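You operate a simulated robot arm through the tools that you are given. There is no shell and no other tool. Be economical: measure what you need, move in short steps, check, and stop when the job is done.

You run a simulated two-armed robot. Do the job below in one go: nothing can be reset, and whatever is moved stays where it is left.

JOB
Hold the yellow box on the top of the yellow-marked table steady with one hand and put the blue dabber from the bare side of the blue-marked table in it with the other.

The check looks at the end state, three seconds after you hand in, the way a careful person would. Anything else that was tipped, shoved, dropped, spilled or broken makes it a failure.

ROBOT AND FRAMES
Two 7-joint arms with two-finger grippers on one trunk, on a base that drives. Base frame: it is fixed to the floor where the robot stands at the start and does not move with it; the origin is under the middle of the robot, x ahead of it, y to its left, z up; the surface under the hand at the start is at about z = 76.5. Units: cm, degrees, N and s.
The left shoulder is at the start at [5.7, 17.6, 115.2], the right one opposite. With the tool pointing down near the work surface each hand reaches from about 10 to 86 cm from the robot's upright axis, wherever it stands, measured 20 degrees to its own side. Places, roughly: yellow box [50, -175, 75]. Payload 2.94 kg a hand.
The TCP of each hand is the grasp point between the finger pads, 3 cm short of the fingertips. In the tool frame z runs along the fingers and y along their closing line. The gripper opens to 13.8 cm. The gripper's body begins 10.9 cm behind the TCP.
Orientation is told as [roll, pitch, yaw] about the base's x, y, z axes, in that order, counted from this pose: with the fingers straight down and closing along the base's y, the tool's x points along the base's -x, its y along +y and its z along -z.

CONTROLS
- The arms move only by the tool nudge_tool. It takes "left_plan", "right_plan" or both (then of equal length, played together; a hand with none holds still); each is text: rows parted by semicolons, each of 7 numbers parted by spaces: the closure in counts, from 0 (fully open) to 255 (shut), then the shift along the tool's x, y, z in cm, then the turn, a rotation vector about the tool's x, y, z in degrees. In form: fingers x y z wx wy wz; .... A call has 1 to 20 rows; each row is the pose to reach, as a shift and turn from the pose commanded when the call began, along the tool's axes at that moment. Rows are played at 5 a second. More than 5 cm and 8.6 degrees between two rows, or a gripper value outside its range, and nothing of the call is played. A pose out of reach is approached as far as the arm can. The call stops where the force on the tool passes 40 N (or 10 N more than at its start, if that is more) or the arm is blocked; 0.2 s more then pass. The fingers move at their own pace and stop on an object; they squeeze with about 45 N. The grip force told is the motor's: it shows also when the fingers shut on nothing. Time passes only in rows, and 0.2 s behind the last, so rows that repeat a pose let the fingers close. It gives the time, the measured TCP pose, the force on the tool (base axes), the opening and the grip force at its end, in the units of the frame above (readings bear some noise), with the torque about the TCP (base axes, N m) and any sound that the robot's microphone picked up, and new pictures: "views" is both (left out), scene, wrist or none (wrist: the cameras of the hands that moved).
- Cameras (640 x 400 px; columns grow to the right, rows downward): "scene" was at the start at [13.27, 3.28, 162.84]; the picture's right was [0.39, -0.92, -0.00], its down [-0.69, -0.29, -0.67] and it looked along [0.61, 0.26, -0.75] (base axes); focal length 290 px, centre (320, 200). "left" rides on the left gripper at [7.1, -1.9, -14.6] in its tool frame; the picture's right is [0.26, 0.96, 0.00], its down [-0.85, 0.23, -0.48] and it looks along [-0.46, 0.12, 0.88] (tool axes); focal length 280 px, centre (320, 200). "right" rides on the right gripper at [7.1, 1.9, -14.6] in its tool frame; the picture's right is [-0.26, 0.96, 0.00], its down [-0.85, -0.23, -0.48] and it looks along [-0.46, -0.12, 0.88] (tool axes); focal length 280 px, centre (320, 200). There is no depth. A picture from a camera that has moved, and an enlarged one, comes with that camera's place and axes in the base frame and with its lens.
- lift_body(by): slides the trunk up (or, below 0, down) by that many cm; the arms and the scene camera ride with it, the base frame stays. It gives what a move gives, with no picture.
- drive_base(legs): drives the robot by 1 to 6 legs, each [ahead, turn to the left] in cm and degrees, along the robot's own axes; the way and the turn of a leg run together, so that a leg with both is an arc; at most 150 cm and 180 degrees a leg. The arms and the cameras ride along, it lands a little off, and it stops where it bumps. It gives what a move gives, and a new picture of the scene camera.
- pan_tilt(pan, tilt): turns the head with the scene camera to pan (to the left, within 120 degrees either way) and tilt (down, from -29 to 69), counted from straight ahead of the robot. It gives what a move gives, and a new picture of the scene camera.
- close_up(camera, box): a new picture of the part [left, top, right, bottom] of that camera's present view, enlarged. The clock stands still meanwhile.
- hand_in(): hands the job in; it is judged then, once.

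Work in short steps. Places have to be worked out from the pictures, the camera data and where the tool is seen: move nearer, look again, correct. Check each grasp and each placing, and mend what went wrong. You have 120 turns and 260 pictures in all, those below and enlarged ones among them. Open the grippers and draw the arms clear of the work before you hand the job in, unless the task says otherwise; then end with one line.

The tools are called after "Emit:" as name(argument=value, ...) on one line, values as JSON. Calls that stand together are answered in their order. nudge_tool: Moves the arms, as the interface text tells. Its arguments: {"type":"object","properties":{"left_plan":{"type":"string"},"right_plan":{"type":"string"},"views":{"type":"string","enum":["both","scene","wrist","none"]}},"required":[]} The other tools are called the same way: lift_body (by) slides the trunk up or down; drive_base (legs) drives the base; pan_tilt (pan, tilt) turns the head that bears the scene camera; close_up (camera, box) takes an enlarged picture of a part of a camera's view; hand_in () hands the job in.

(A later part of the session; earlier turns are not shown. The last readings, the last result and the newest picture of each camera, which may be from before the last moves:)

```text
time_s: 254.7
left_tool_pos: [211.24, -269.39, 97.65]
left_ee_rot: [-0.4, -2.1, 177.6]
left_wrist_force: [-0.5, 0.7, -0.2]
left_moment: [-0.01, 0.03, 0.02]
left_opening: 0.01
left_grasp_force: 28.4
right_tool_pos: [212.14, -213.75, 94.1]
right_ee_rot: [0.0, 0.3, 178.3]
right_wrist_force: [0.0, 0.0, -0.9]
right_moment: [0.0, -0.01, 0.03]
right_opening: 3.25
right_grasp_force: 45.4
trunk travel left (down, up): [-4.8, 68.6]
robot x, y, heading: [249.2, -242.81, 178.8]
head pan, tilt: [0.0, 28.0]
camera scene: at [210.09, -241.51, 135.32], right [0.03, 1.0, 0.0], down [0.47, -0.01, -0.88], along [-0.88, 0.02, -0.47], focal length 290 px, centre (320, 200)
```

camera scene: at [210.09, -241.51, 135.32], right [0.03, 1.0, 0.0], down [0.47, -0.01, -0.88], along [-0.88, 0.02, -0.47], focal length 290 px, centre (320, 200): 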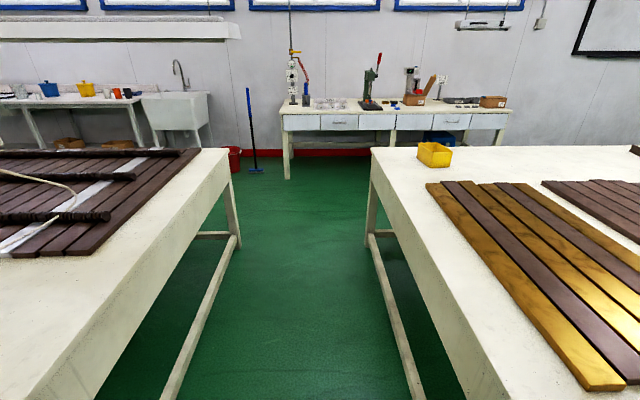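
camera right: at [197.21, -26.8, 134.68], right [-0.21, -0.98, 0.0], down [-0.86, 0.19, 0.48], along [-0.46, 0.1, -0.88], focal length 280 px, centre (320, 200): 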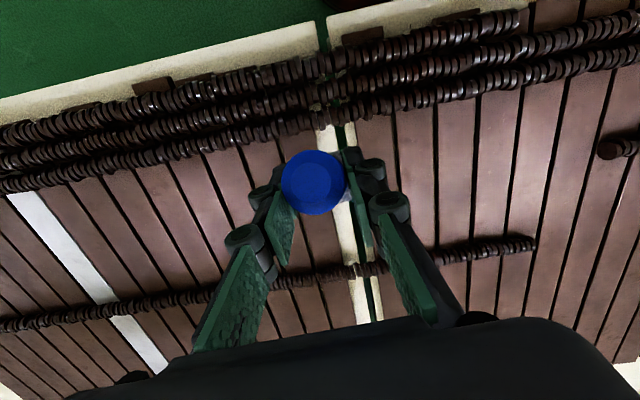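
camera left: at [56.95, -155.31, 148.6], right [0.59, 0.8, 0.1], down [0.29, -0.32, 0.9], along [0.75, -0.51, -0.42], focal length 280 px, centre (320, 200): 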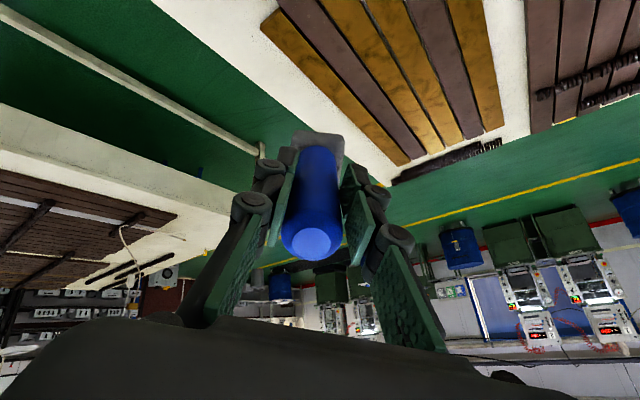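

Clear path. I straighten the heading by 1.3° and drive back through the gap.

Emit:
drive_base(legs=[[0, 1.3], [100, 0]])

Emit:
drive_base(legs=[[100, 0]])

Emit:
drive_base(legs=[[74, 0]])

```text
time_s: 260.3
left_tool_pos: [111.77, -271.7, 97.71]
left_ee_rot: [-0.5, -2.1, -179.9]
left_wrist_force: [-0.2, -0.9, -0.4]
left_moment: [-0.02, -0.05, -0.01]
left_opening: 0.0
left_grasp_force: 28.8
right_tool_pos: [110.39, -216.15, 93.97]
right_ee_rot: [0.0, 0.2, -179.4]
right_wrist_force: [-1.5, 0.0, -0.5]
right_moment: [-0.01, -0.04, -0.01]
right_opening: 3.28
right_grasp_force: 45.2
trunk travel left (down, up): [-4.8, 68.6]
robot x, y, heading: [149.02, -243.37, -178.9]
head pan, tilt: [0.0, 28.0]
camera scene: at [109.49, -243.96, 135.31], right [-0.02, 1.0, 0.0], down [0.47, 0.01, -0.88], along [-0.88, -0.02, -0.47], focal length 290 px, centre (320, 200)
```

scene: 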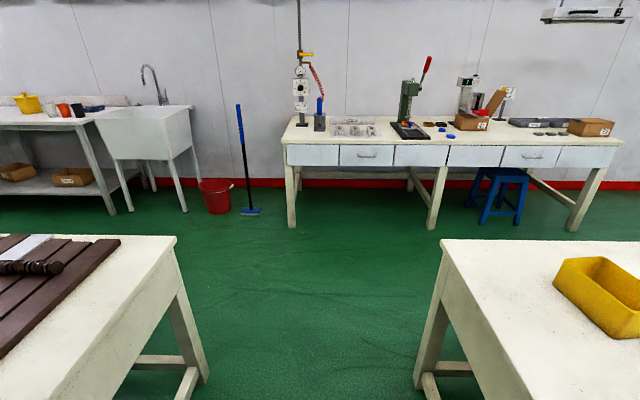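

```text
time_s: 265.4
left_tool_pos: [11.92, -274.87, 97.6]
left_ee_rot: [-0.6, -2.0, -178.9]
left_wrist_force: [-0.6, -0.2, 0.6]
left_moment: [0.01, 0.05, 0.0]
left_opening: 0.0
left_grasp_force: 28.3
right_tool_pos: [9.75, -219.21, 93.88]
right_ee_rot: [-0.1, 0.3, -178.6]
right_wrist_force: [0.4, -0.8, -1.4]
right_moment: [-0.01, -0.06, -0.02]
right_opening: 3.25
right_grasp_force: 44.9
trunk travel left (down, up): [-4.8, 68.6]
robot x, y, heading: [48.58, -246.31, -178.0]
head pan, tilt: [0.0, 28.0]
camera scene: at [9.34, -247.1, 135.31], right [-0.03, 1.0, 0.0], down [0.47, 0.01, -0.88], along [-0.88, -0.03, -0.47], focal length 290 px, centre (320, 200)
```

scene: 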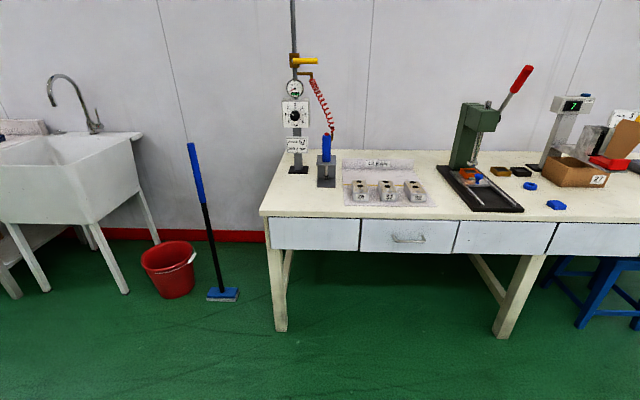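

```text
time_s: 269.4
left_tool_pos: [-60.73, -277.73, 97.69]
left_ee_rot: [-0.5, -2.1, -178.7]
left_wrist_force: [0.3, 0.1, 0.4]
left_moment: [-0.01, -0.02, -0.01]
left_opening: 0.0
left_grasp_force: 28.3
right_tool_pos: [-63.34, -222.12, 94.05]
right_ee_rot: [0.0, 0.3, -178.2]
right_wrist_force: [-0.3, 0.1, -1.3]
right_moment: [-0.04, -0.05, 0.03]
right_opening: 3.25
right_grasp_force: 45.0
trunk travel left (down, up): [-4.8, 68.6]
robot x, y, heading: [-24.51, -248.73, -177.7]
head pan, tilt: [0.0, 28.0]
camera scene: at [-63.6, -249.98, 135.31], right [-0.04, 1.0, 0.0], down [0.47, 0.02, -0.88], along [-0.88, -0.03, -0.47], focal length 290 px, centre (320, 200)
```

scene: 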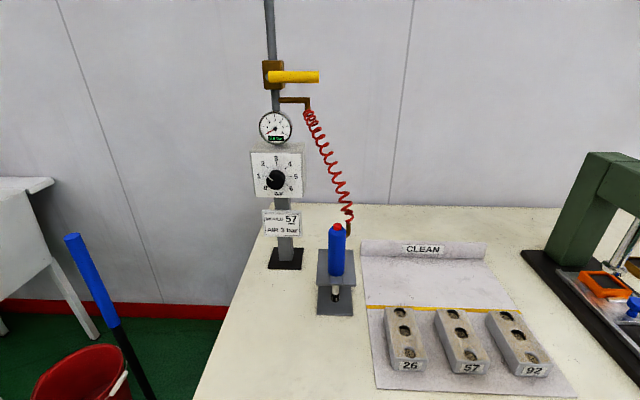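

Through. I raise the trunk, then turn right to face +y.

Emit:
lift_body(by=13)

Emit:
lift_body(by=13)

Emit:
drive_base(legs=[[0, -46], [0, -46.3]])

```text
time_s: 271.0
left_tool_pos: [-60.81, -277.79, 110.64]
left_ee_rot: [-0.5, -2.1, -178.7]
left_wrist_force: [0.8, -0.1, 0.5]
left_moment: [0.02, -0.02, -0.02]
left_opening: 0.01
left_grasp_force: 28.6
right_tool_pos: [-63.43, -222.01, 106.81]
right_ee_rot: [0.1, 0.4, -178.2]
right_wrist_force: [0.0, -0.4, -0.9]
right_moment: [-0.01, -0.03, -0.01]
right_opening: 3.25
right_grasp_force: 44.4
trunk travel left (down, up): [-17.8, 55.6]
robot x, y, heading: [-24.0, -248.58, -177.7]
head pan, tilt: [0.0, 28.0]
```

```text
time_s: 272.6
left_tool_pos: [-60.79, -277.65, 123.59]
left_ee_rot: [-0.4, -2.1, -178.8]
left_wrist_force: [0.0, 0.8, -0.3]
left_moment: [0.01, -0.03, -0.01]
left_opening: 0.0
left_grasp_force: 28.3
right_tool_pos: [-63.36, -222.15, 119.96]
right_ee_rot: [0.0, 0.3, -178.3]
right_wrist_force: [-0.5, 0.1, -1.5]
right_moment: [0.0, -0.05, -0.02]
right_opening: 3.27
right_grasp_force: 45.0
trunk travel left (down, up): [-30.8, 42.6]
robot x, y, heading: [-24.17, -248.31, -177.8]
head pan, tilt: [0.0, 28.0]
```

```text
time_s: 277.2
left_tool_pos: [-51.83, -210.99, 123.76]
left_ee_rot: [-0.5, -2.0, 89.0]
left_wrist_force: [0.7, -0.1, -0.4]
left_moment: [0.0, 0.02, 0.03]
left_opening: 0.0
left_grasp_force: 27.8
right_tool_pos: [3.99, -210.63, 120.11]
right_ee_rot: [0.0, 0.3, 89.4]
right_wrist_force: [0.0, -0.1, -1.2]
right_moment: [-0.02, 0.01, -0.02]
right_opening: 3.26
right_grasp_force: 45.2
trunk travel left (down, up): [-30.8, 42.6]
robot x, y, heading: [-24.45, -248.96, 89.9]
head pan, tilt: [0.0, 28.0]
camera scene: at [-24.19, -232.32, 164.16], right [1.0, 0.0, 0.0], down [0.0, -0.47, -0.88], along [0.0, 0.88, -0.47], focal length 290 px, centre (320, 200)
```

scene: 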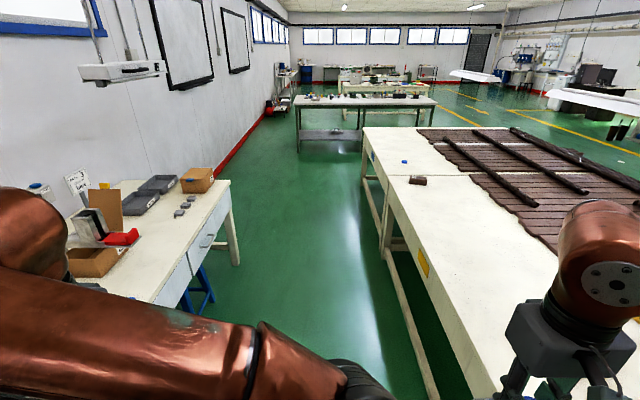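

Now facing +y with the dabber in the right hand. I drive to y≈-172, turn to face the table and stop at x≈-7.

Emit:
drive_base(legs=[[77, 0], [0, -45], [0, -44]])

Emit:
drive_base(legs=[[9, 0], [9, 0]])

Emit:
pan_tilt(pan=-5, tilt=45)

```text
time_s: 285.4
left_tool_pos: [12.45, -143.89, 123.57]
left_ee_rot: [-0.5, -2.1, 0.5]
left_wrist_force: [0.1, 0.1, -0.4]
left_moment: [0.03, -0.06, -0.01]
left_opening: 0.0
left_grasp_force: 28.7
right_tool_pos: [14.36, -199.61, 120.05]
right_ee_rot: [0.0, 0.2, 1.1]
right_wrist_force: [-0.3, 0.3, -0.7]
right_moment: [0.01, 0.07, -0.03]
right_opening: 3.28
right_grasp_force: 45.4
trunk travel left (down, up): [-30.8, 42.6]
robot x, y, heading: [-24.0, -172.0, 1.5]
head pan, tilt: [0.0, 28.0]
camera scene: at [-8.26, -172.07, 164.16], right [0.02, -1.0, 0.0], down [-0.47, -0.01, -0.88], along [0.88, 0.02, -0.47], focal length 290 px, centre (320, 200)
```

scene: 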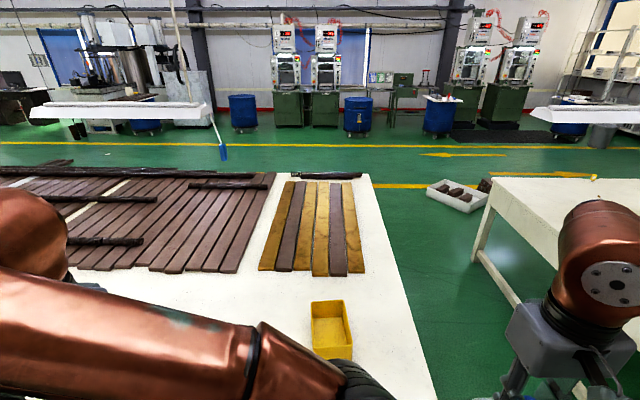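

```text
time_s: 287.2
left_tool_pos: [29.61, -143.59, 123.48]
left_ee_rot: [-1.0, -2.5, 0.4]
left_wrist_force: [0.3, 1.0, 0.5]
left_moment: [0.04, 0.09, -0.03]
left_opening: 0.0
left_grasp_force: 28.2
right_tool_pos: [31.48, -199.19, 120.0]
right_ee_rot: [-0.2, -0.1, 1.0]
right_wrist_force: [1.5, 0.4, -1.0]
right_moment: [0.0, 0.1, 0.02]
right_opening: 3.26
right_grasp_force: 44.9
trunk travel left (down, up): [-30.8, 42.6]
robot x, y, heading: [-6.92, -172.05, 1.6]
head pan, tilt: [0.0, 28.0]
camera scene: at [14.47, -171.45, 164.07], right [0.03, -1.0, 0.0], down [-0.49, -0.01, -0.87], along [0.87, 0.02, -0.5], focal length 290 px, centre (320, 200)
```

scene: 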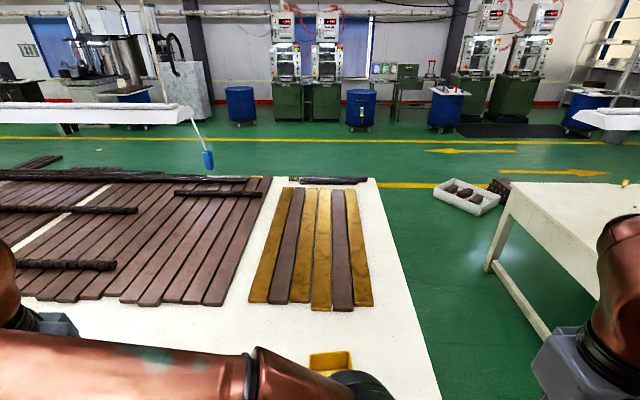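

```text
time_s: 288.0
left_tool_pos: [28.26, -143.63, 123.76]
left_ee_rot: [-1.0, -3.1, 0.3]
left_wrist_force: [-1.3, 0.7, -0.3]
left_moment: [-0.05, -0.14, 0.0]
left_opening: 0.0
left_grasp_force: 28.6
right_tool_pos: [30.24, -199.08, 120.24]
right_ee_rot: [-0.4, -0.7, 1.0]
right_wrist_force: [-1.1, 1.0, -1.5]
right_moment: [-0.05, -0.08, -0.04]
right_opening: 3.26
right_grasp_force: 44.8
trunk travel left (down, up): [-30.8, 42.6]
robot x, y, heading: [-6.5, -172.04, 1.5]
head pan, tilt: [-5.0, 45.0]
camera scene: at [15.26, -172.13, 161.47], right [-0.06, -1.0, 0.0], down [-0.73, 0.04, -0.68], along [0.68, -0.04, -0.73], focal length 290 px, centre (320, 200)
```

scene: 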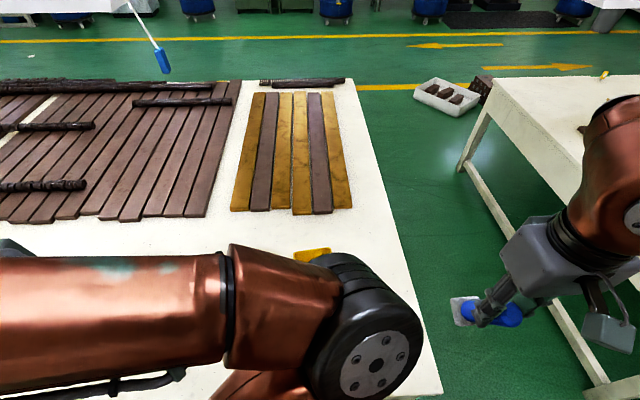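

The box is behind the left elbow again. I bring the left hand (fingers part open) above the far end of the box's left wall, and look with its camera.

Emit:
nudge_tool(left_plan="140 -2.8 -2.3 1.3 -0.1 0.3 -0.6; 140 -5.7 -4.5 2.7 -0.2 0.6 -1.1; 140 -8.5 -6.8 4 -0.3 0.8 -1.7; 140 -11.4 -9 5.3 -0.4 1.1 -2.3; 140 -14.2 -11.3 6.6 -0.5 1.4 -2.8; 140 -17.1 -13.5 8 -0.5 1.7 -3.4; 140 -19.9 -15.8 9.3 -0.6 2 -3.9; 140 -22.8 -18 10.6 -0.7 2.3 -4.5; 140 -25.6 -20.3 11.9 -0.8 2.5 -5.1; 140 -28.5 -22.5 13.3 -0.9 2.8 -5.6; 140 -31.3 -24.8 14.6 -1 3.1 -6.2; 140 -31.3 -24.8 14.6 -1 3.1 -6.2; 140 -31.3 -24.8 14.6 -1 3.1 -6.2; 140 -31.3 -24.8 14.6 -1 3.1 -6.2")

```text
time_s: 291.0
left_tool_pos: [59.18, -168.57, 111.81]
left_ee_rot: [-0.1, -0.6, 6.8]
left_wrist_force: [1.5, 0.8, -0.3]
left_moment: [-0.01, 0.12, 0.0]
left_opening: 6.19
left_grasp_force: 0.1
left hand out of reach, approached as far as the arm can: row 1
right_tool_pos: [28.7, -199.2, 120.45]
right_ee_rot: [-0.3, -1.3, 1.0]
right_wrist_force: [-0.1, -0.2, -1.7]
right_moment: [0.02, 0.13, -0.02]
right_opening: 3.26
right_grasp_force: 45.1
trunk travel left (down, up): [-30.8, 42.6]
robot x, y, heading: [-6.35, -171.87, 1.7]
head pan, tilt: [-5.0, 45.0]
camera scene: at [9.7, -172.27, 161.51], right [-0.06, -1.0, 0.0], down [-0.71, 0.04, -0.7], along [0.7, -0.04, -0.71], focal length 290 px, centre (320, 200)
camera left: at [52.16, -171.34, 126.39], right [-0.37, 0.93, -0.01], down [0.81, 0.33, 0.49], along [0.45, 0.18, -0.87], focal length 280 px, centre (320, 200)
```

scene: 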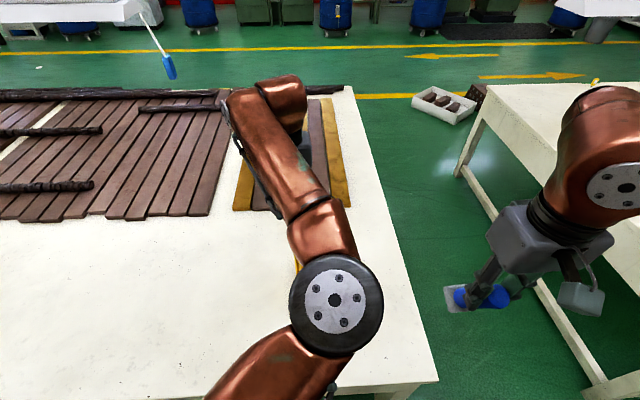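
left: 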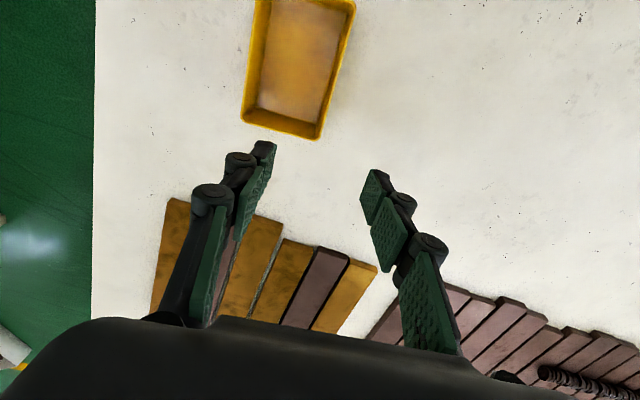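

Corners again fit ([63.6,-167.2], [46.3,-169.2], [64.9,-178.3]). I lower the left hand to z≈92, tips still above the rim, to test the reach.

Emit:
nudge_tool(left_plan="140 -0.2 0.1 4 0 0 0; 140 -0.4 0.2 8 0 0 0; 140 -0.6 0.3 12 0 0 0; 140 -0.8 0.3 16 0 0 0; 140 -0.8 0.3 19 0 0 0; 140 -0.8 0.3 19 0 0 0; 140 -0.8 0.3 19 0 0 0; 140 -0.8 0.3 19 0 0 0")

```text
time_s: 292.8
left_tool_pos: [59.86, -167.93, 93.23]
left_ee_rot: [-0.1, -1.1, 6.7]
left_wrist_force: [0.3, 0.2, 0.1]
left_moment: [-0.03, 0.03, -0.02]
left_opening: 6.2
left_grasp_force: 0.0
right_tool_pos: [27.99, -199.14, 120.58]
right_ee_rot: [-0.3, -1.8, 1.0]
right_wrist_force: [-0.4, -0.2, -1.5]
right_moment: [-0.02, 0.02, 0.02]
right_opening: 3.27
right_grasp_force: 44.9
trunk travel left (down, up): [-30.8, 42.6]
robot x, y, heading: [-6.8, -171.84, 1.8]
head pan, tilt: [-5.0, 45.0]
camera scene: at [8.77, -172.26, 161.58], right [-0.06, -1.0, 0.0], down [-0.71, 0.04, -0.71], along [0.71, -0.04, -0.71], focal length 290 px, centre (320, 200)
camera left: at [52.78, -170.73, 107.86], right [-0.37, 0.93, -0.01], down [0.81, 0.33, 0.49], along [0.46, 0.18, -0.87], focal length 280 px, centre (320, 200)
```

scene: 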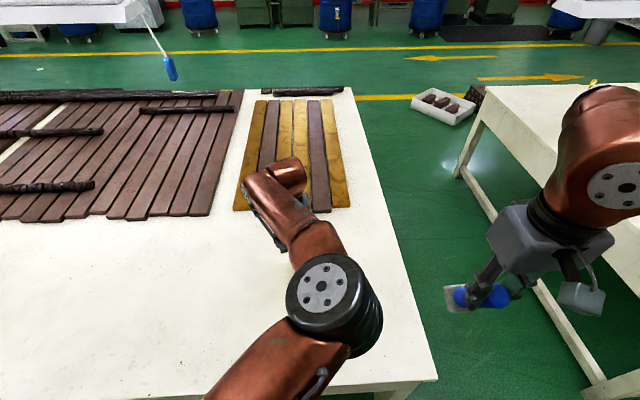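
left: 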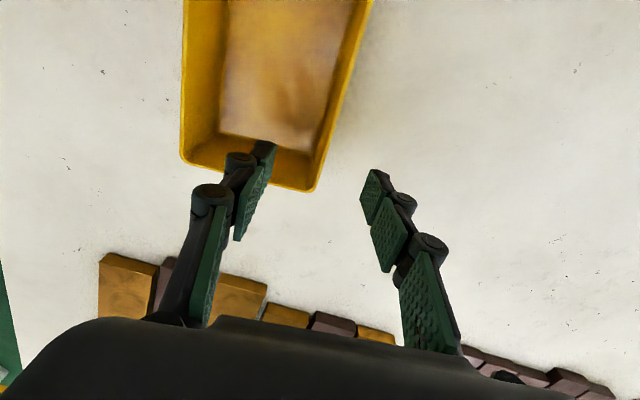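

Reachable and well aligned with the wall midway between the fingers. I lower to z≈85 and check for contact.

Emit:
nudge_tool(left_plan="140 0 0 2.5 0 0 0; 140 0 0 5 0 0 0; 140 0 0 7 0 0 0; 140 0 0 8.2 0 0 0; 140 0 0 8.2 0 0 0; 140 0 0 8.2 0 0 0", views="wrist")

```text
time_s: 294.2
left_tool_pos: [61.5, -167.37, 85.39]
left_ee_rot: [-0.2, -1.0, 6.7]
left_wrist_force: [-0.2, 0.0, -0.6]
left_moment: [-0.01, 0.03, 0.01]
left_opening: 6.24
left_grasp_force: 0.1
left hand out of reach, approached as far as the arm can: row 1, 2, 3, 4, 5, 6
right_tool_pos: [28.09, -199.15, 120.7]
right_ee_rot: [-0.2, -1.9, 0.9]
right_wrist_force: [-0.6, 0.0, -0.6]
right_moment: [-0.03, 0.03, 0.02]
right_opening: 3.28
right_grasp_force: 44.9
trunk travel left (down, up): [-30.8, 42.6]
robot x, y, heading: [-6.24, -171.8, 1.7]
head pan, tilt: [-5.0, 45.0]
camera left: at [54.4, -170.22, 99.94], right [-0.37, 0.93, -0.01], down [0.81, 0.33, 0.49], along [0.46, 0.18, -0.87], focal length 280 px, centre (320, 200)
```

left: 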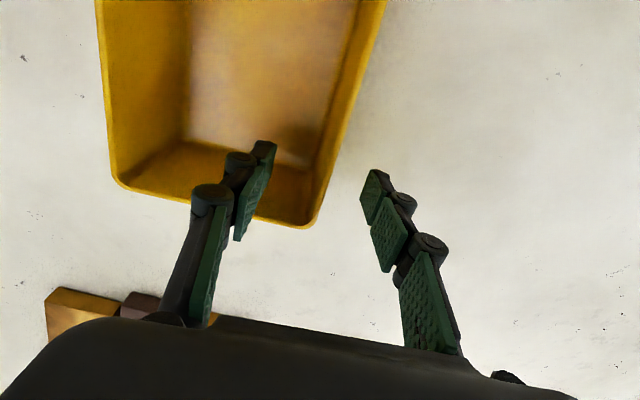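

The arm's limit drifted it to x=61.5, but the wall still lies midway and the fingers clear the far wall. I close gently on the wall.

Emit:
nudge_tool(left_plan="165 0 0 8.2 0 0 0", views="none")

```text
refused: row 1 steps farther than a row can; nothing moved
```

Shifts count from the current command, so I close with zero shift.

Emit:
nudge_tool(left_plan="165 0 0 0 0 0 0; 185 0 0 0 0 0 0; 200 0 0 0 0 0 0; 215 0 0 0 0 0 0; 225 0 0 0 0 0 0; 235 0 0 0 0 0 0; 240 0 0 0 0 0 0; 245 0 0 0 0 0 0; 250 0 0 0 0 0 0; 255 0 0 0 0 0 0; 255 0 0 0 0 0 0; 255 0 0 0 0 0 0")

```text
time_s: 296.8
left_tool_pos: [61.37, -167.39, 85.32]
left_ee_rot: [0.0, -0.8, 6.7]
left_wrist_force: [1.0, -0.4, 0.0]
left_moment: [-0.01, -0.06, -0.01]
left_opening: 0.58
left_grasp_force: 32.2
right_tool_pos: [28.16, -199.08, 120.67]
right_ee_rot: [-0.3, -1.8, 0.9]
right_wrist_force: [0.1, 0.0, -0.5]
right_moment: [0.02, 0.04, -0.01]
right_opening: 3.26
right_grasp_force: 44.8
trunk travel left (down, up): [-30.8, 42.6]
robot x, y, heading: [-6.49, -171.92, 1.6]
head pan, tilt: [-5.0, 45.0]
camera scene: at [8.79, -172.27, 161.58], right [-0.06, -1.0, 0.0], down [-0.71, 0.04, -0.71], along [0.71, -0.04, -0.71], focal length 290 px, centre (320, 200)
camera left: at [54.39, -170.22, 99.94], right [-0.37, 0.93, -0.01], down [0.81, 0.33, 0.49], along [0.46, 0.18, -0.87], focal length 280 px, centre (320, 200)
```

scene: 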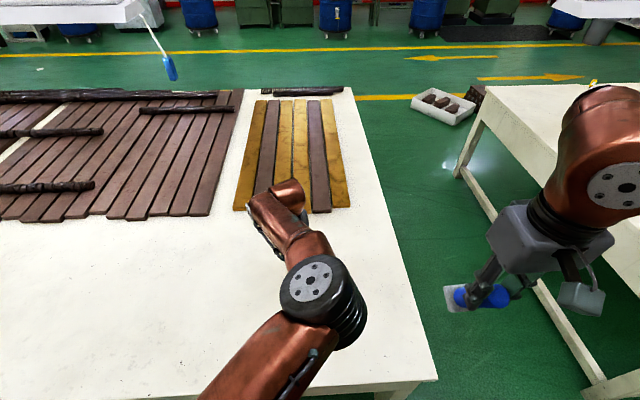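
left: 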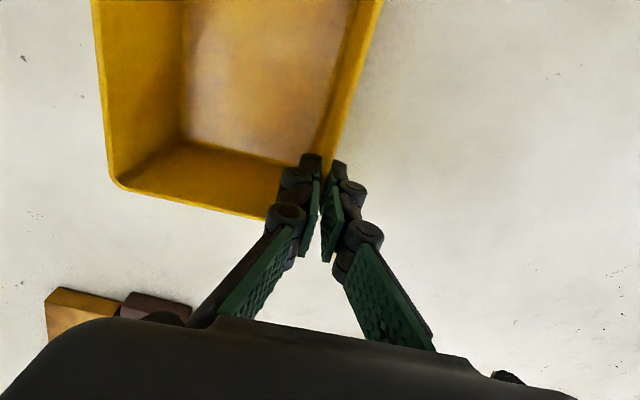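

The left hand holds the wall (0.58 cm, 32 N). Now the right hand goes to a staging pose to the right of the box, pitched 42° forward and yawed 20°, so it can come in low beneath the left forearm.

Emit:
nudge_tool(right_plan="255 -2.3 -0.4 2.1 -0.6 -3.6 -1.7; 255 -4.6 -0.8 4.3 -1.3 -7.3 -3.3; 255 -7 -1.2 6.4 -1.9 -10.9 -5; 255 -9.3 -1.6 8.5 -2.5 -14.5 -6.6; 255 -11.6 -2 10.7 -3.2 -18.1 -8.3; 255 -13.9 -2.4 12.8 -3.8 -21.8 -9.9; 255 -16.2 -2.8 15 -4.5 -25.4 -11.6; 255 -18.5 -3.2 17.1 -5.1 -29 -13.2; 255 -20.9 -3.6 19.2 -5.7 -32.6 -14.9; 255 -23.2 -4 21.4 -6.4 -36.3 -16.5; 255 -25.5 -4.4 23.5 -7 -39.9 -18.2; 255 -25.5 -4.4 23.5 -7 -39.9 -18.2; 255 -25.5 -4.4 23.5 -7 -39.9 -18.2")

```text
time_s: 299.6
left_tool_pos: [61.57, -167.46, 85.34]
left_ee_rot: [-0.1, -0.9, 6.7]
left_wrist_force: [0.2, -0.2, 0.4]
left_moment: [0.02, 0.02, 0.01]
left_opening: 0.61
left_grasp_force: 32.1
right_tool_pos: [54.66, -203.24, 98.01]
right_ee_rot: [-0.6, -41.9, 20.5]
right_wrist_force: [-0.3, 1.0, -0.9]
right_moment: [-0.04, 0.09, 0.0]
right_opening: 3.26
right_grasp_force: 44.8
trunk travel left (down, up): [-30.8, 42.6]
robot x, y, heading: [-6.27, -172.13, 1.5]
head pan, tilt: [-5.0, 45.0]
camera scene: at [8.81, -172.32, 161.58], right [-0.06, -1.0, 0.0], down [-0.71, 0.04, -0.71], along [0.71, -0.04, -0.71], focal length 290 px, centre (320, 200)
camera right: at [39.81, -206.4, 104.08], right [-0.15, 0.97, 0.17], down [0.37, -0.1, 0.92], along [0.92, 0.2, -0.35], focal length 280 px, centre (320, 200)
```

scene: 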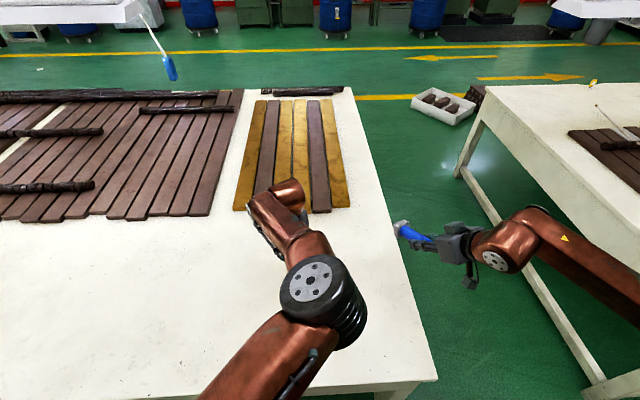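
right: 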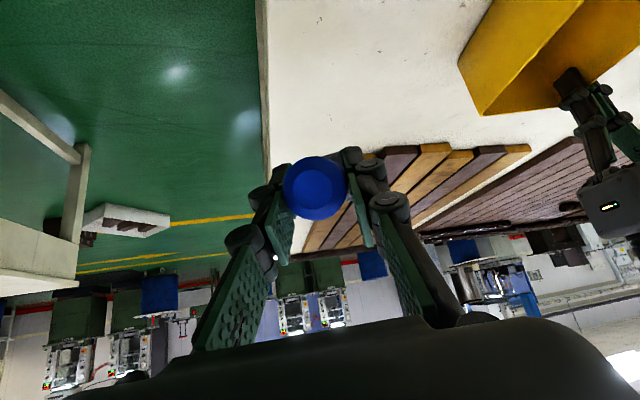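

Good. I check the dabber's attitude in the hand with an enlarged scene view.

Emit:
close_up(camera="scene", box=[350, 190, 510, 290])

```text
4.00 times, centred on (430, 240) of scene
camera zoom: at [8.81, -172.32, 161.58], right [-0.06, -1.0, 0.0], down [-0.71, 0.04, -0.71], along [0.71, -0.04, -0.71], focal length 1158 px, centre (-120, 40)
```

zoom: 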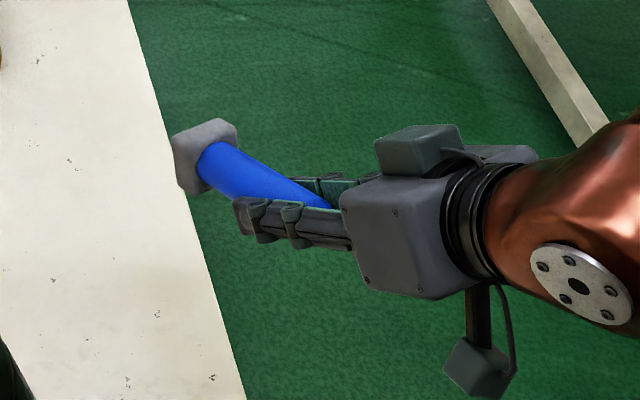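

I estimate the pad front ~10.5 cm ahead of the TCP at ~29° below horizontal, so it fits lengthwise. I move the right hand 15 cm toward the box at this height and check clearance to the left arm.

Emit:
nudge_tool(right_plan="255 -0.4 3 0.4 0 0 0; 255 -0.8 6 0.7 0 0 0; 255 -1.2 9 1.1 0 0 0; 255 -1.6 12 1.5 0 0 0; 255 -2 15 1.8 0 0 0; 255 -2 15 1.8 0 0 0; 255 -2 15 1.8 0 0 0")

```text
time_s: 301.2
left_tool_pos: [61.53, -167.4, 85.48]
left_ee_rot: [-0.2, -0.9, 6.7]
left_wrist_force: [-0.2, -1.1, 0.1]
left_moment: [-0.01, 0.01, -0.01]
left_opening: 0.61
left_grasp_force: 32.0
right_tool_pos: [51.81, -188.12, 97.62]
right_ee_rot: [-0.8, -41.9, 20.6]
right_wrist_force: [0.2, 0.6, -1.3]
right_moment: [0.0, 0.09, -0.01]
right_opening: 3.27
right_grasp_force: 45.3
trunk travel left (down, up): [-30.8, 42.6]
robot x, y, heading: [-6.6, -172.05, 1.4]
head pan, tilt: [-5.0, 45.0]
camera scene: at [8.8, -172.23, 161.58], right [-0.06, -1.0, 0.0], down [-0.71, 0.04, -0.71], along [0.71, -0.04, -0.71], focal length 290 px, centre (320, 200)
camera right: at [36.95, -191.44, 103.78], right [-0.15, 0.97, 0.17], down [0.37, -0.1, 0.92], along [0.92, 0.2, -0.35], focal length 280 px, centre (320, 200)
```

scene: 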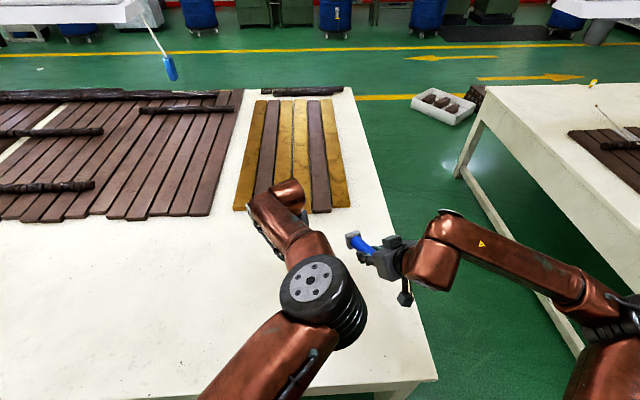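
right: 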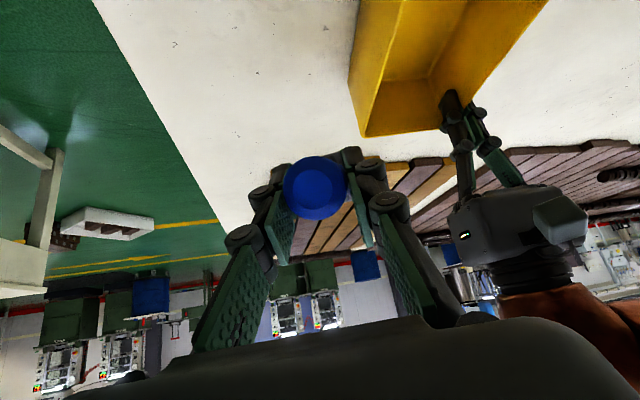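

The lane is free. Given the left elbow's height I keep this yaw (wrist stays right of the elbow) and move on in two short stages, at TCP z≈96 so the pad stays above the rim.

Emit:
nudge_tool(right_plan="255 -0.3 1.7 0.7 0 0 0; 255 -0.6 3.4 1.3 0 0 0; 255 -0.9 5.1 2 0 0 0; 255 -1.2 6.8 2.7 0 0 0; 255 -1.2 6.8 2.7 0 0 0; 255 -1.2 6.8 2.7 0 0 0")

```text
time_s: 302.6
left_tool_pos: [61.42, -167.39, 85.39]
left_ee_rot: [-0.2, -0.8, 6.8]
left_wrist_force: [0.3, -0.1, -0.2]
left_moment: [0.02, 0.03, 0.01]
left_opening: 0.59
left_grasp_force: 32.2
right_tool_pos: [52.11, -180.66, 96.32]
right_ee_rot: [-0.7, -41.9, 20.6]
right_wrist_force: [-0.9, -0.1, -1.6]
right_moment: [-0.03, 0.05, -0.01]
right_opening: 3.26
right_grasp_force: 45.1
trunk travel left (down, up): [-30.8, 42.6]
robot x, y, heading: [-6.42, -171.86, 1.9]
head pan, tilt: [-5.0, 45.0]
camera scene: at [8.8, -172.23, 161.58], right [-0.06, -1.0, 0.0], down [-0.71, 0.04, -0.71], along [0.71, -0.04, -0.71], focal length 290 px, centre (320, 200)
camera right: at [37.28, -184.13, 102.51], right [-0.15, 0.97, 0.17], down [0.37, -0.1, 0.92], along [0.92, 0.2, -0.35], focal length 280 px, centre (320, 200)
```

scene: 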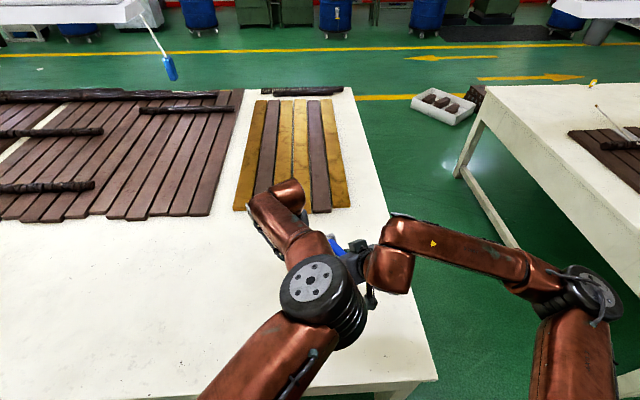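
right: 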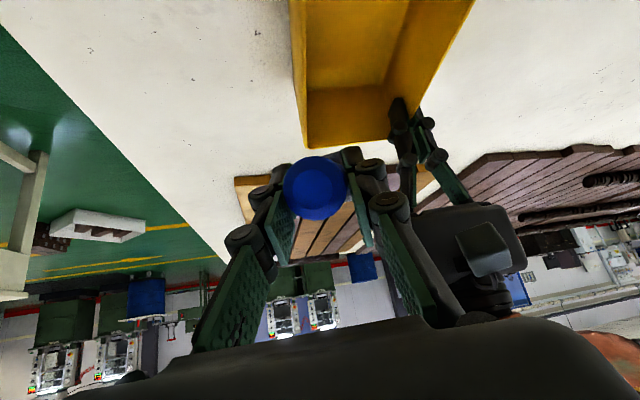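

Clearances look fine: the pad will pass below the left gripper body. I make the last 4.7 cm across, staying above the rim.

Emit:
nudge_tool(right_plan="255 -0.1 1.5 0.7 0 0 0; 255 -0.2 3 1.3 0 0 0; 255 -0.3 4.4 2 0 0 0; 255 -0.3 4.4 2 0 0 0; 255 -0.3 4.4 2 0 0 0")

Emit:
close_up(camera="left", box=[0, 0, 640, 400])

```text
time_s: 303.8
left_tool_pos: [61.42, -167.42, 85.36]
left_ee_rot: [-0.2, -0.9, 6.7]
left_wrist_force: [0.0, -0.9, -0.5]
left_moment: [0.03, -0.02, 0.0]
left_opening: 0.6
left_grasp_force: 32.5
right_tool_pos: [51.99, -176.14, 95.27]
right_ee_rot: [-0.6, -41.8, 20.6]
right_wrist_force: [0.3, -0.4, -0.6]
right_moment: [-0.04, 0.05, 0.0]
right_opening: 3.25
right_grasp_force: 45.0
trunk travel left (down, up): [-30.8, 42.6]
robot x, y, heading: [-6.62, -171.99, 1.7]
head pan, tilt: [-5.0, 45.0]
camera scene: at [8.79, -172.22, 161.58], right [-0.06, -1.0, 0.0], down [-0.71, 0.04, -0.71], along [0.71, -0.04, -0.71], focal length 290 px, centre (320, 200)
camera right: at [37.26, -179.51, 101.25], right [-0.15, 0.97, 0.17], down [0.37, -0.1, 0.92], along [0.92, 0.2, -0.35], focal length 280 px, centre (320, 200)
```

scene: 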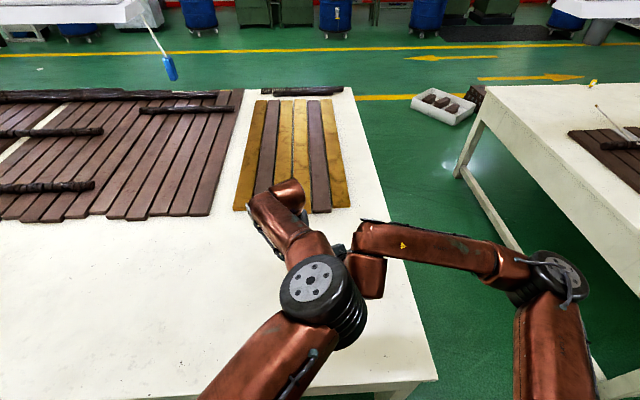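
right: 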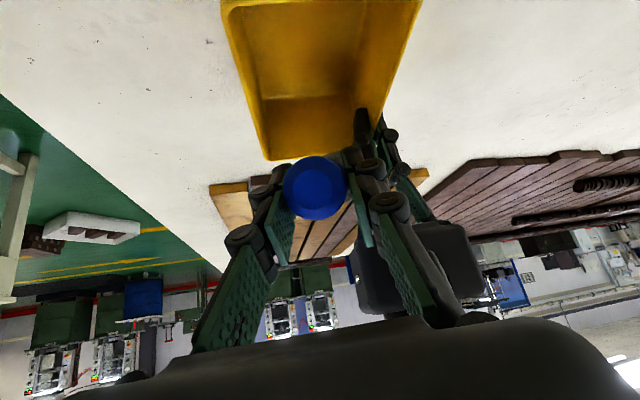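

```text
1.00 times, centred on (320, 200) of left (not enlarged: the box is as wide or as high as the picture)
camera zoom: at [54.4, -170.19, 99.94], right [-0.37, 0.93, -0.01], down [0.81, 0.33, 0.49], along [0.46, 0.18, -0.87], focal length 280 px, centre (320, 200)
```

zoom: 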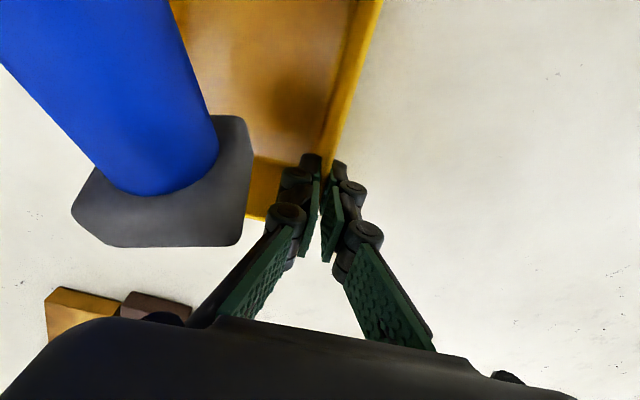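

The left camera confirms: pad at ≈[61,-173.5,91], inside the rim outline with ~1.5 cm margins. I shift 0.8 cm forward and lower 6 cm, then look again.

Emit:
nudge_tool(right_plan="255 -0.6 -0.3 0.5 0 0 0; 255 0.7 -0.3 2 0 0 0; 255 2.1 -0.3 3.5 0 0 0; 255 3.4 -0.3 5 0 0 0; 255 3.4 -0.3 5 0 0 0; 255 3.4 -0.3 5 0 0 0", views="wrist")

Emit:
close_up(camera="left", box=[0, 0, 640, 400])

```text
time_s: 305.2
left_tool_pos: [61.53, -167.47, 85.37]
left_ee_rot: [-0.1, -0.9, 6.7]
left_wrist_force: [0.1, 0.6, -1.0]
left_moment: [0.01, 0.04, 0.01]
left_opening: 0.62
left_grasp_force: 32.8
right_tool_pos: [52.98, -176.41, 89.19]
right_ee_rot: [-0.7, -41.9, 20.6]
right_wrist_force: [-0.8, -0.1, -0.2]
right_moment: [-0.03, 0.08, -0.01]
right_opening: 3.26
right_grasp_force: 44.8
trunk travel left (down, up): [-30.8, 42.6]
robot x, y, heading: [-6.4, -171.95, 1.9]
head pan, tilt: [-5.0, 45.0]
camera right: at [38.07, -179.62, 95.28], right [-0.15, 0.97, 0.17], down [0.37, -0.1, 0.92], along [0.92, 0.2, -0.35], focal length 280 px, centre (320, 200)
```

right: 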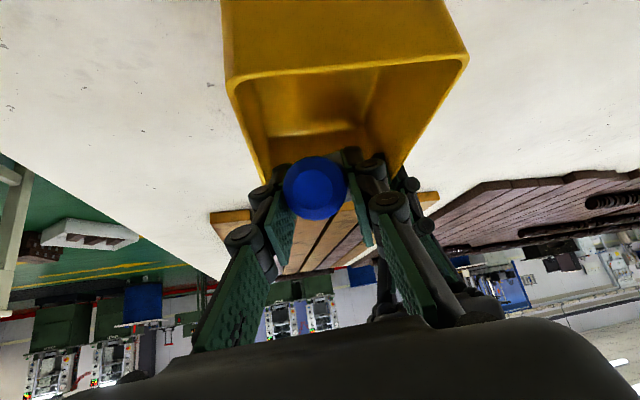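

```text
1.00 times, centred on (320, 200) of left (not enlarged: the box is as wide or as high as the picture)
camera zoom: at [54.4, -170.2, 99.94], right [-0.37, 0.93, -0.01], down [0.81, 0.33, 0.49], along [0.46, 0.18, -0.87], focal length 280 px, centre (320, 200)
```

zoom: 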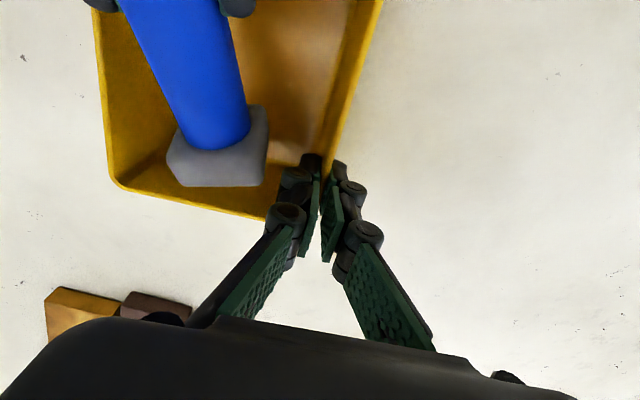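

The pad is inside the box, clear of the walls. I lower about 4 cm more until it nearly rests on the floor.

Emit:
nudge_tool(right_plan="255 0.9 0 1 0 0 0; 255 1.7 0 1.9 0 0 0; 255 2.4 0 2.6 0 0 0; 255 2.8 0 3.1 0 0 0; 255 2.8 0 3.1 0 0 0", views="wrist")

Emit:
close_up(camera="left", box=[0, 0, 640, 400])

```text
time_s: 306.4
left_tool_pos: [61.43, -167.43, 85.35]
left_ee_rot: [-0.2, -1.0, 6.8]
left_wrist_force: [0.8, -1.7, 0.3]
left_moment: [-0.03, 0.06, 0.03]
left_opening: 0.61
left_grasp_force: 32.1
right_tool_pos: [52.81, -176.33, 85.11]
right_ee_rot: [-0.7, -42.0, 20.5]
right_wrist_force: [-0.2, 1.9, 1.9]
right_moment: [-0.14, 0.05, 0.03]
right_opening: 3.24
right_grasp_force: 44.7
trunk travel left (down, up): [-30.8, 42.6]
robot x, y, heading: [-6.76, -171.98, 1.4]
head pan, tilt: [-5.0, 45.0]
camera right: at [37.98, -179.59, 91.17], right [-0.15, 0.97, 0.17], down [0.37, -0.1, 0.92], along [0.92, 0.2, -0.35], focal length 280 px, centre (320, 200)
```

right: 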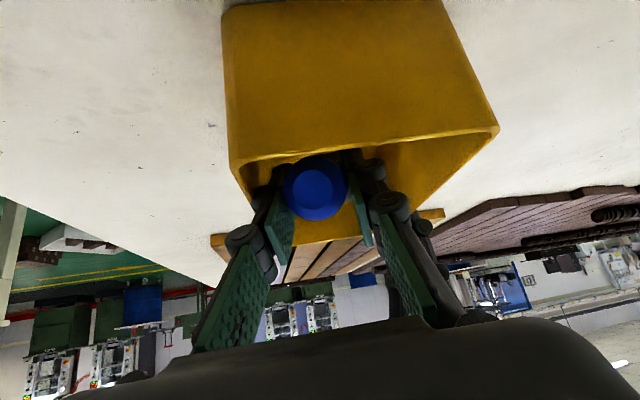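

```text
1.00 times, centred on (320, 200) of left (not enlarged: the box is as wide or as high as the picture)
camera zoom: at [54.38, -170.2, 99.97], right [-0.37, 0.93, -0.01], down [0.81, 0.33, 0.49], along [0.46, 0.18, -0.87], focal length 280 px, centre (320, 200)
```

zoom: 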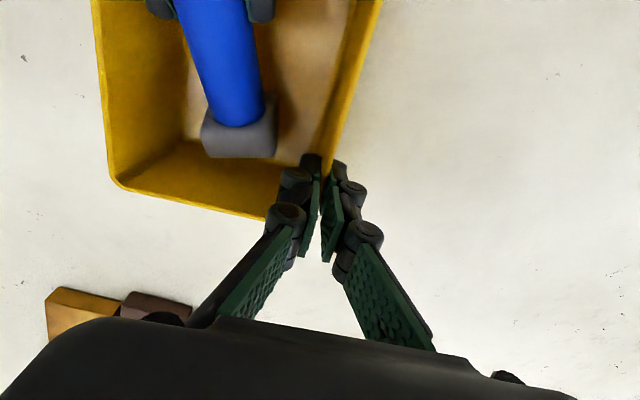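

Small contact forces only; the pad is about at the floor with ~2 cm to the far wall. I shift 0.7 cm forward so the handle end clears the near rim, then open just enough to release.

Emit:
nudge_tool(right_plan="255 -0.3 0 0.3 0 0 0; 255 -0.6 0.1 0.5 0 0 0; 255 -0.6 0.1 0.5 0 0 0; 235 -0.6 0.1 0.5 0 0 0; 215 -0.6 0.1 0.5 0 0 0; 200 -0.6 0.1 0.5 0 0 0; 190 -0.6 0.1 0.5 0 0 0; 180 -0.6 0.1 0.5 0 0 0; 172 -0.6 0.1 0.5 0 0 0; 172 -0.6 0.1 0.5 0 0 0; 172 -0.6 0.1 0.5 0 0 0", views="wrist")

Emit:
close_up(camera="left", box=[0, 0, 640, 400])

```text
time_s: 308.8
left_tool_pos: [61.44, -167.49, 85.38]
left_ee_rot: [-0.2, -0.9, 6.7]
left_wrist_force: [-0.1, -4.3, 0.0]
left_moment: [-0.09, -0.06, 0.27]
left_opening: 0.6
left_grasp_force: 31.7
right_tool_pos: [53.61, -176.01, 85.11]
right_ee_rot: [-0.7, -42.1, 20.7]
right_wrist_force: [0.5, 3.5, 2.4]
right_moment: [-0.14, -0.01, -0.01]
right_opening: 4.38
right_grasp_force: 0.0
trunk travel left (down, up): [-30.8, 42.6]
robot x, y, heading: [-6.42, -171.96, 1.6]
head pan, tilt: [-5.0, 45.0]
camera right: at [38.7, -179.27, 91.21], right [-0.15, 0.97, 0.17], down [0.37, -0.1, 0.92], along [0.92, 0.2, -0.35], focal length 280 px, centre (320, 200)
```

right: 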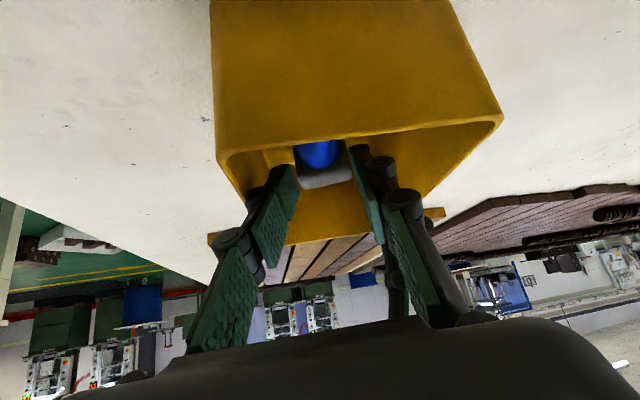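

```text
1.00 times, centred on (320, 200) of left (not enlarged: the box is as wide or as high as the picture)
camera zoom: at [54.37, -170.23, 99.95], right [-0.37, 0.93, -0.01], down [0.81, 0.33, 0.49], along [0.46, 0.18, -0.87], focal length 280 px, centre (320, 200)
```

zoom: 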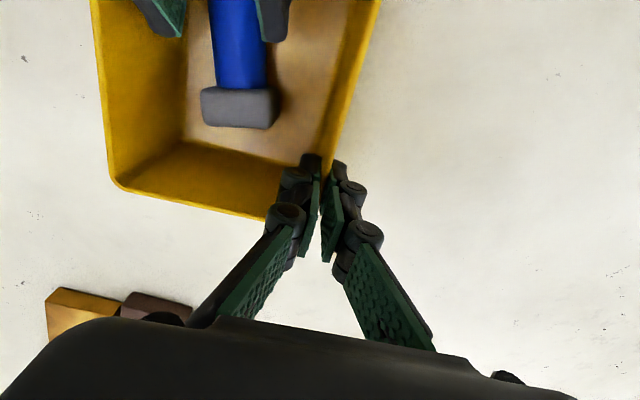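

The dabber has dropped flat onto the box floor. The right finger leans lightly on the right wall, so I shift 0.4 cm off it and withdraw back along the finger direction.

Emit:
nudge_tool(right_plan="172 0 0.3 0 0 0 0; 172 0 0.4 -0.5 0 0 0; 172 0 0.4 -2 0 0 0; 172 0 0.4 -4 0 0 0; 172 0 0.4 -7 0 0 0; 172 0 0.4 -10 0 0 0; 172 0 0.4 -13 0 0 0; 172 0 0.4 -13 0 0 0")

Emit:
close_up(camera="left", box=[0, 0, 640, 400])

```text
time_s: 310.6
left_tool_pos: [61.41, -167.41, 85.44]
left_ee_rot: [0.0, -1.0, 6.6]
left_wrist_force: [0.1, 0.0, 0.8]
left_moment: [0.0, 0.1, -0.03]
left_opening: 0.57
left_grasp_force: 32.8
right_tool_pos: [45.07, -178.58, 94.86]
right_ee_rot: [-0.7, -41.9, 20.5]
right_wrist_force: [-0.8, -0.6, -0.1]
right_moment: [-0.01, 0.05, 0.02]
right_opening: 4.48
right_grasp_force: 0.0
trunk travel left (down, up): [-30.8, 42.6]
robot x, y, heading: [-6.57, -171.7, 1.7]
head pan, tilt: [-5.0, 45.0]
camera scene: at [8.79, -172.24, 161.57], right [-0.06, -1.0, 0.0], down [-0.71, 0.04, -0.71], along [0.71, -0.04, -0.71], focal length 290 px, centre (320, 200)
camera right: at [30.23, -181.93, 100.95], right [-0.15, 0.97, 0.17], down [0.37, -0.1, 0.92], along [0.92, 0.2, -0.35], focal length 280 px, centre (320, 200)
```

scene: 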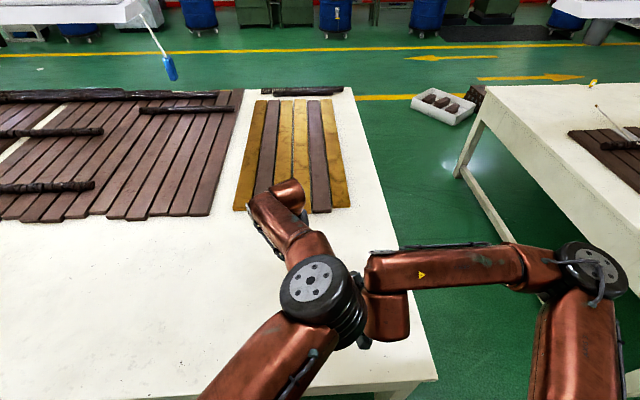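
right: 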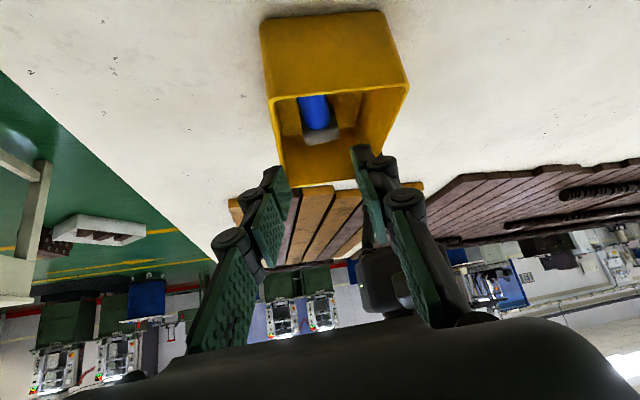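

```text
1.00 times, centred on (320, 200) of left (not enlarged: the box is as wide or as high as the picture)
camera zoom: at [54.4, -170.19, 99.94], right [-0.37, 0.93, -0.01], down [0.81, 0.33, 0.49], along [0.46, 0.18, -0.87], focal length 280 px, centre (320, 200)
```

zoom: 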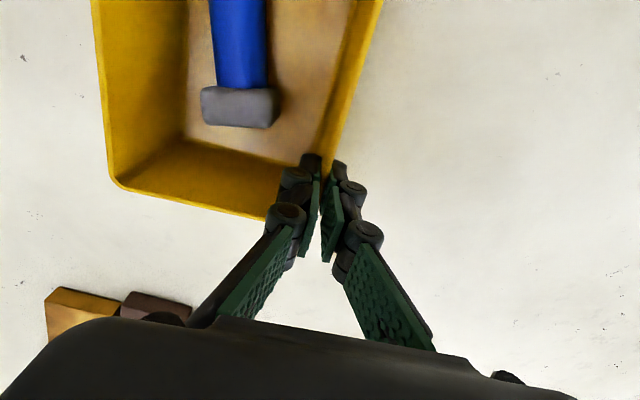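

The dabber lies inside and the box hasn't moved. I take the right hand away to the right and up.

Emit:
nudge_tool(right_plan="172 0 -4 -0.5 0 0 0; 172 0 -8 -1 0 0 0; 172 0 -12 -1.5 0 0 0; 172 -1 -16 -2 0 0 0; 172 -3 -20 -3 0 0 0; 172 -5 -23 -5 0 0 0; 172 -7 -25 -7 0 0 0; 172 -7 -25 -7 0 0 0", views="scene")

Emit:
nudge_tool(left_plan="235 0 0 0 0 0 0; 215 0 0 0 0 0 0; 195 0 0 0 0 0 0; 175 0 0 0 0 0 0; 160 0 0 0 0 0 0; 160 0 0 0 0 0 0; 160 0 0 0 0 0 0", views="wrist")

```text
time_s: 312.4
left_tool_pos: [61.48, -167.44, 85.29]
left_ee_rot: [-0.1, -0.9, 6.7]
left_wrist_force: [0.0, 0.0, -0.8]
left_moment: [0.02, 0.06, -0.03]
left_opening: 0.62
left_grasp_force: 32.7
right_tool_pos: [54.22, -201.74, 104.77]
right_ee_rot: [-0.7, -41.9, 20.7]
right_wrist_force: [0.1, 0.3, 0.0]
right_moment: [-0.01, -0.01, 0.0]
right_opening: 4.48
right_grasp_force: 0.1
trunk travel left (down, up): [-30.8, 42.6]
robot x, y, heading: [-6.3, -172.09, 1.9]
head pan, tilt: [-5.0, 45.0]
camera scene: at [8.8, -172.28, 161.58], right [-0.06, -1.0, 0.0], down [-0.71, 0.04, -0.71], along [0.71, -0.04, -0.71], focal length 290 px, centre (320, 200)
```

scene: 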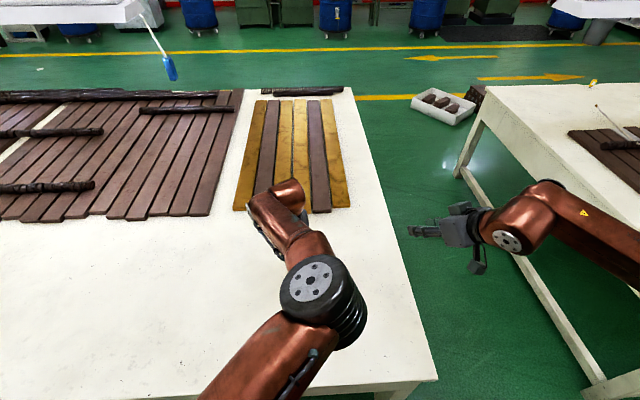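

```text
time_s: 314.0
left_tool_pos: [61.35, -167.5, 85.32]
left_ee_rot: [-0.1, -1.0, 6.7]
left_wrist_force: [0.2, -0.3, -0.1]
left_moment: [-0.02, -0.01, -0.04]
left_opening: 5.14
left_grasp_force: 0.0
right_tool_pos: [54.23, -201.7, 104.84]
right_ee_rot: [-0.7, -41.9, 20.6]
right_wrist_force: [-0.1, -0.2, -0.4]
right_moment: [-0.03, 0.03, -0.02]
right_opening: 4.51
right_grasp_force: 0.0
trunk travel left (down, up): [-30.8, 42.6]
robot x, y, heading: [-6.6, -171.76, 1.7]
head pan, tilt: [-5.0, 45.0]
camera left: at [54.4, -170.22, 99.95], right [-0.37, 0.93, -0.01], down [0.81, 0.33, 0.49], along [0.46, 0.18, -0.87], focal length 280 px, centre (320, 200)
```

left: 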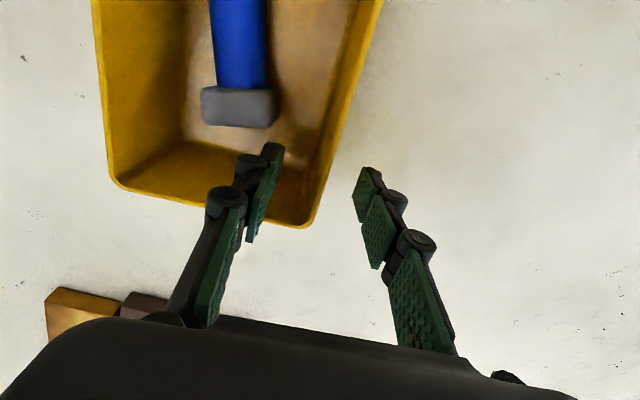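

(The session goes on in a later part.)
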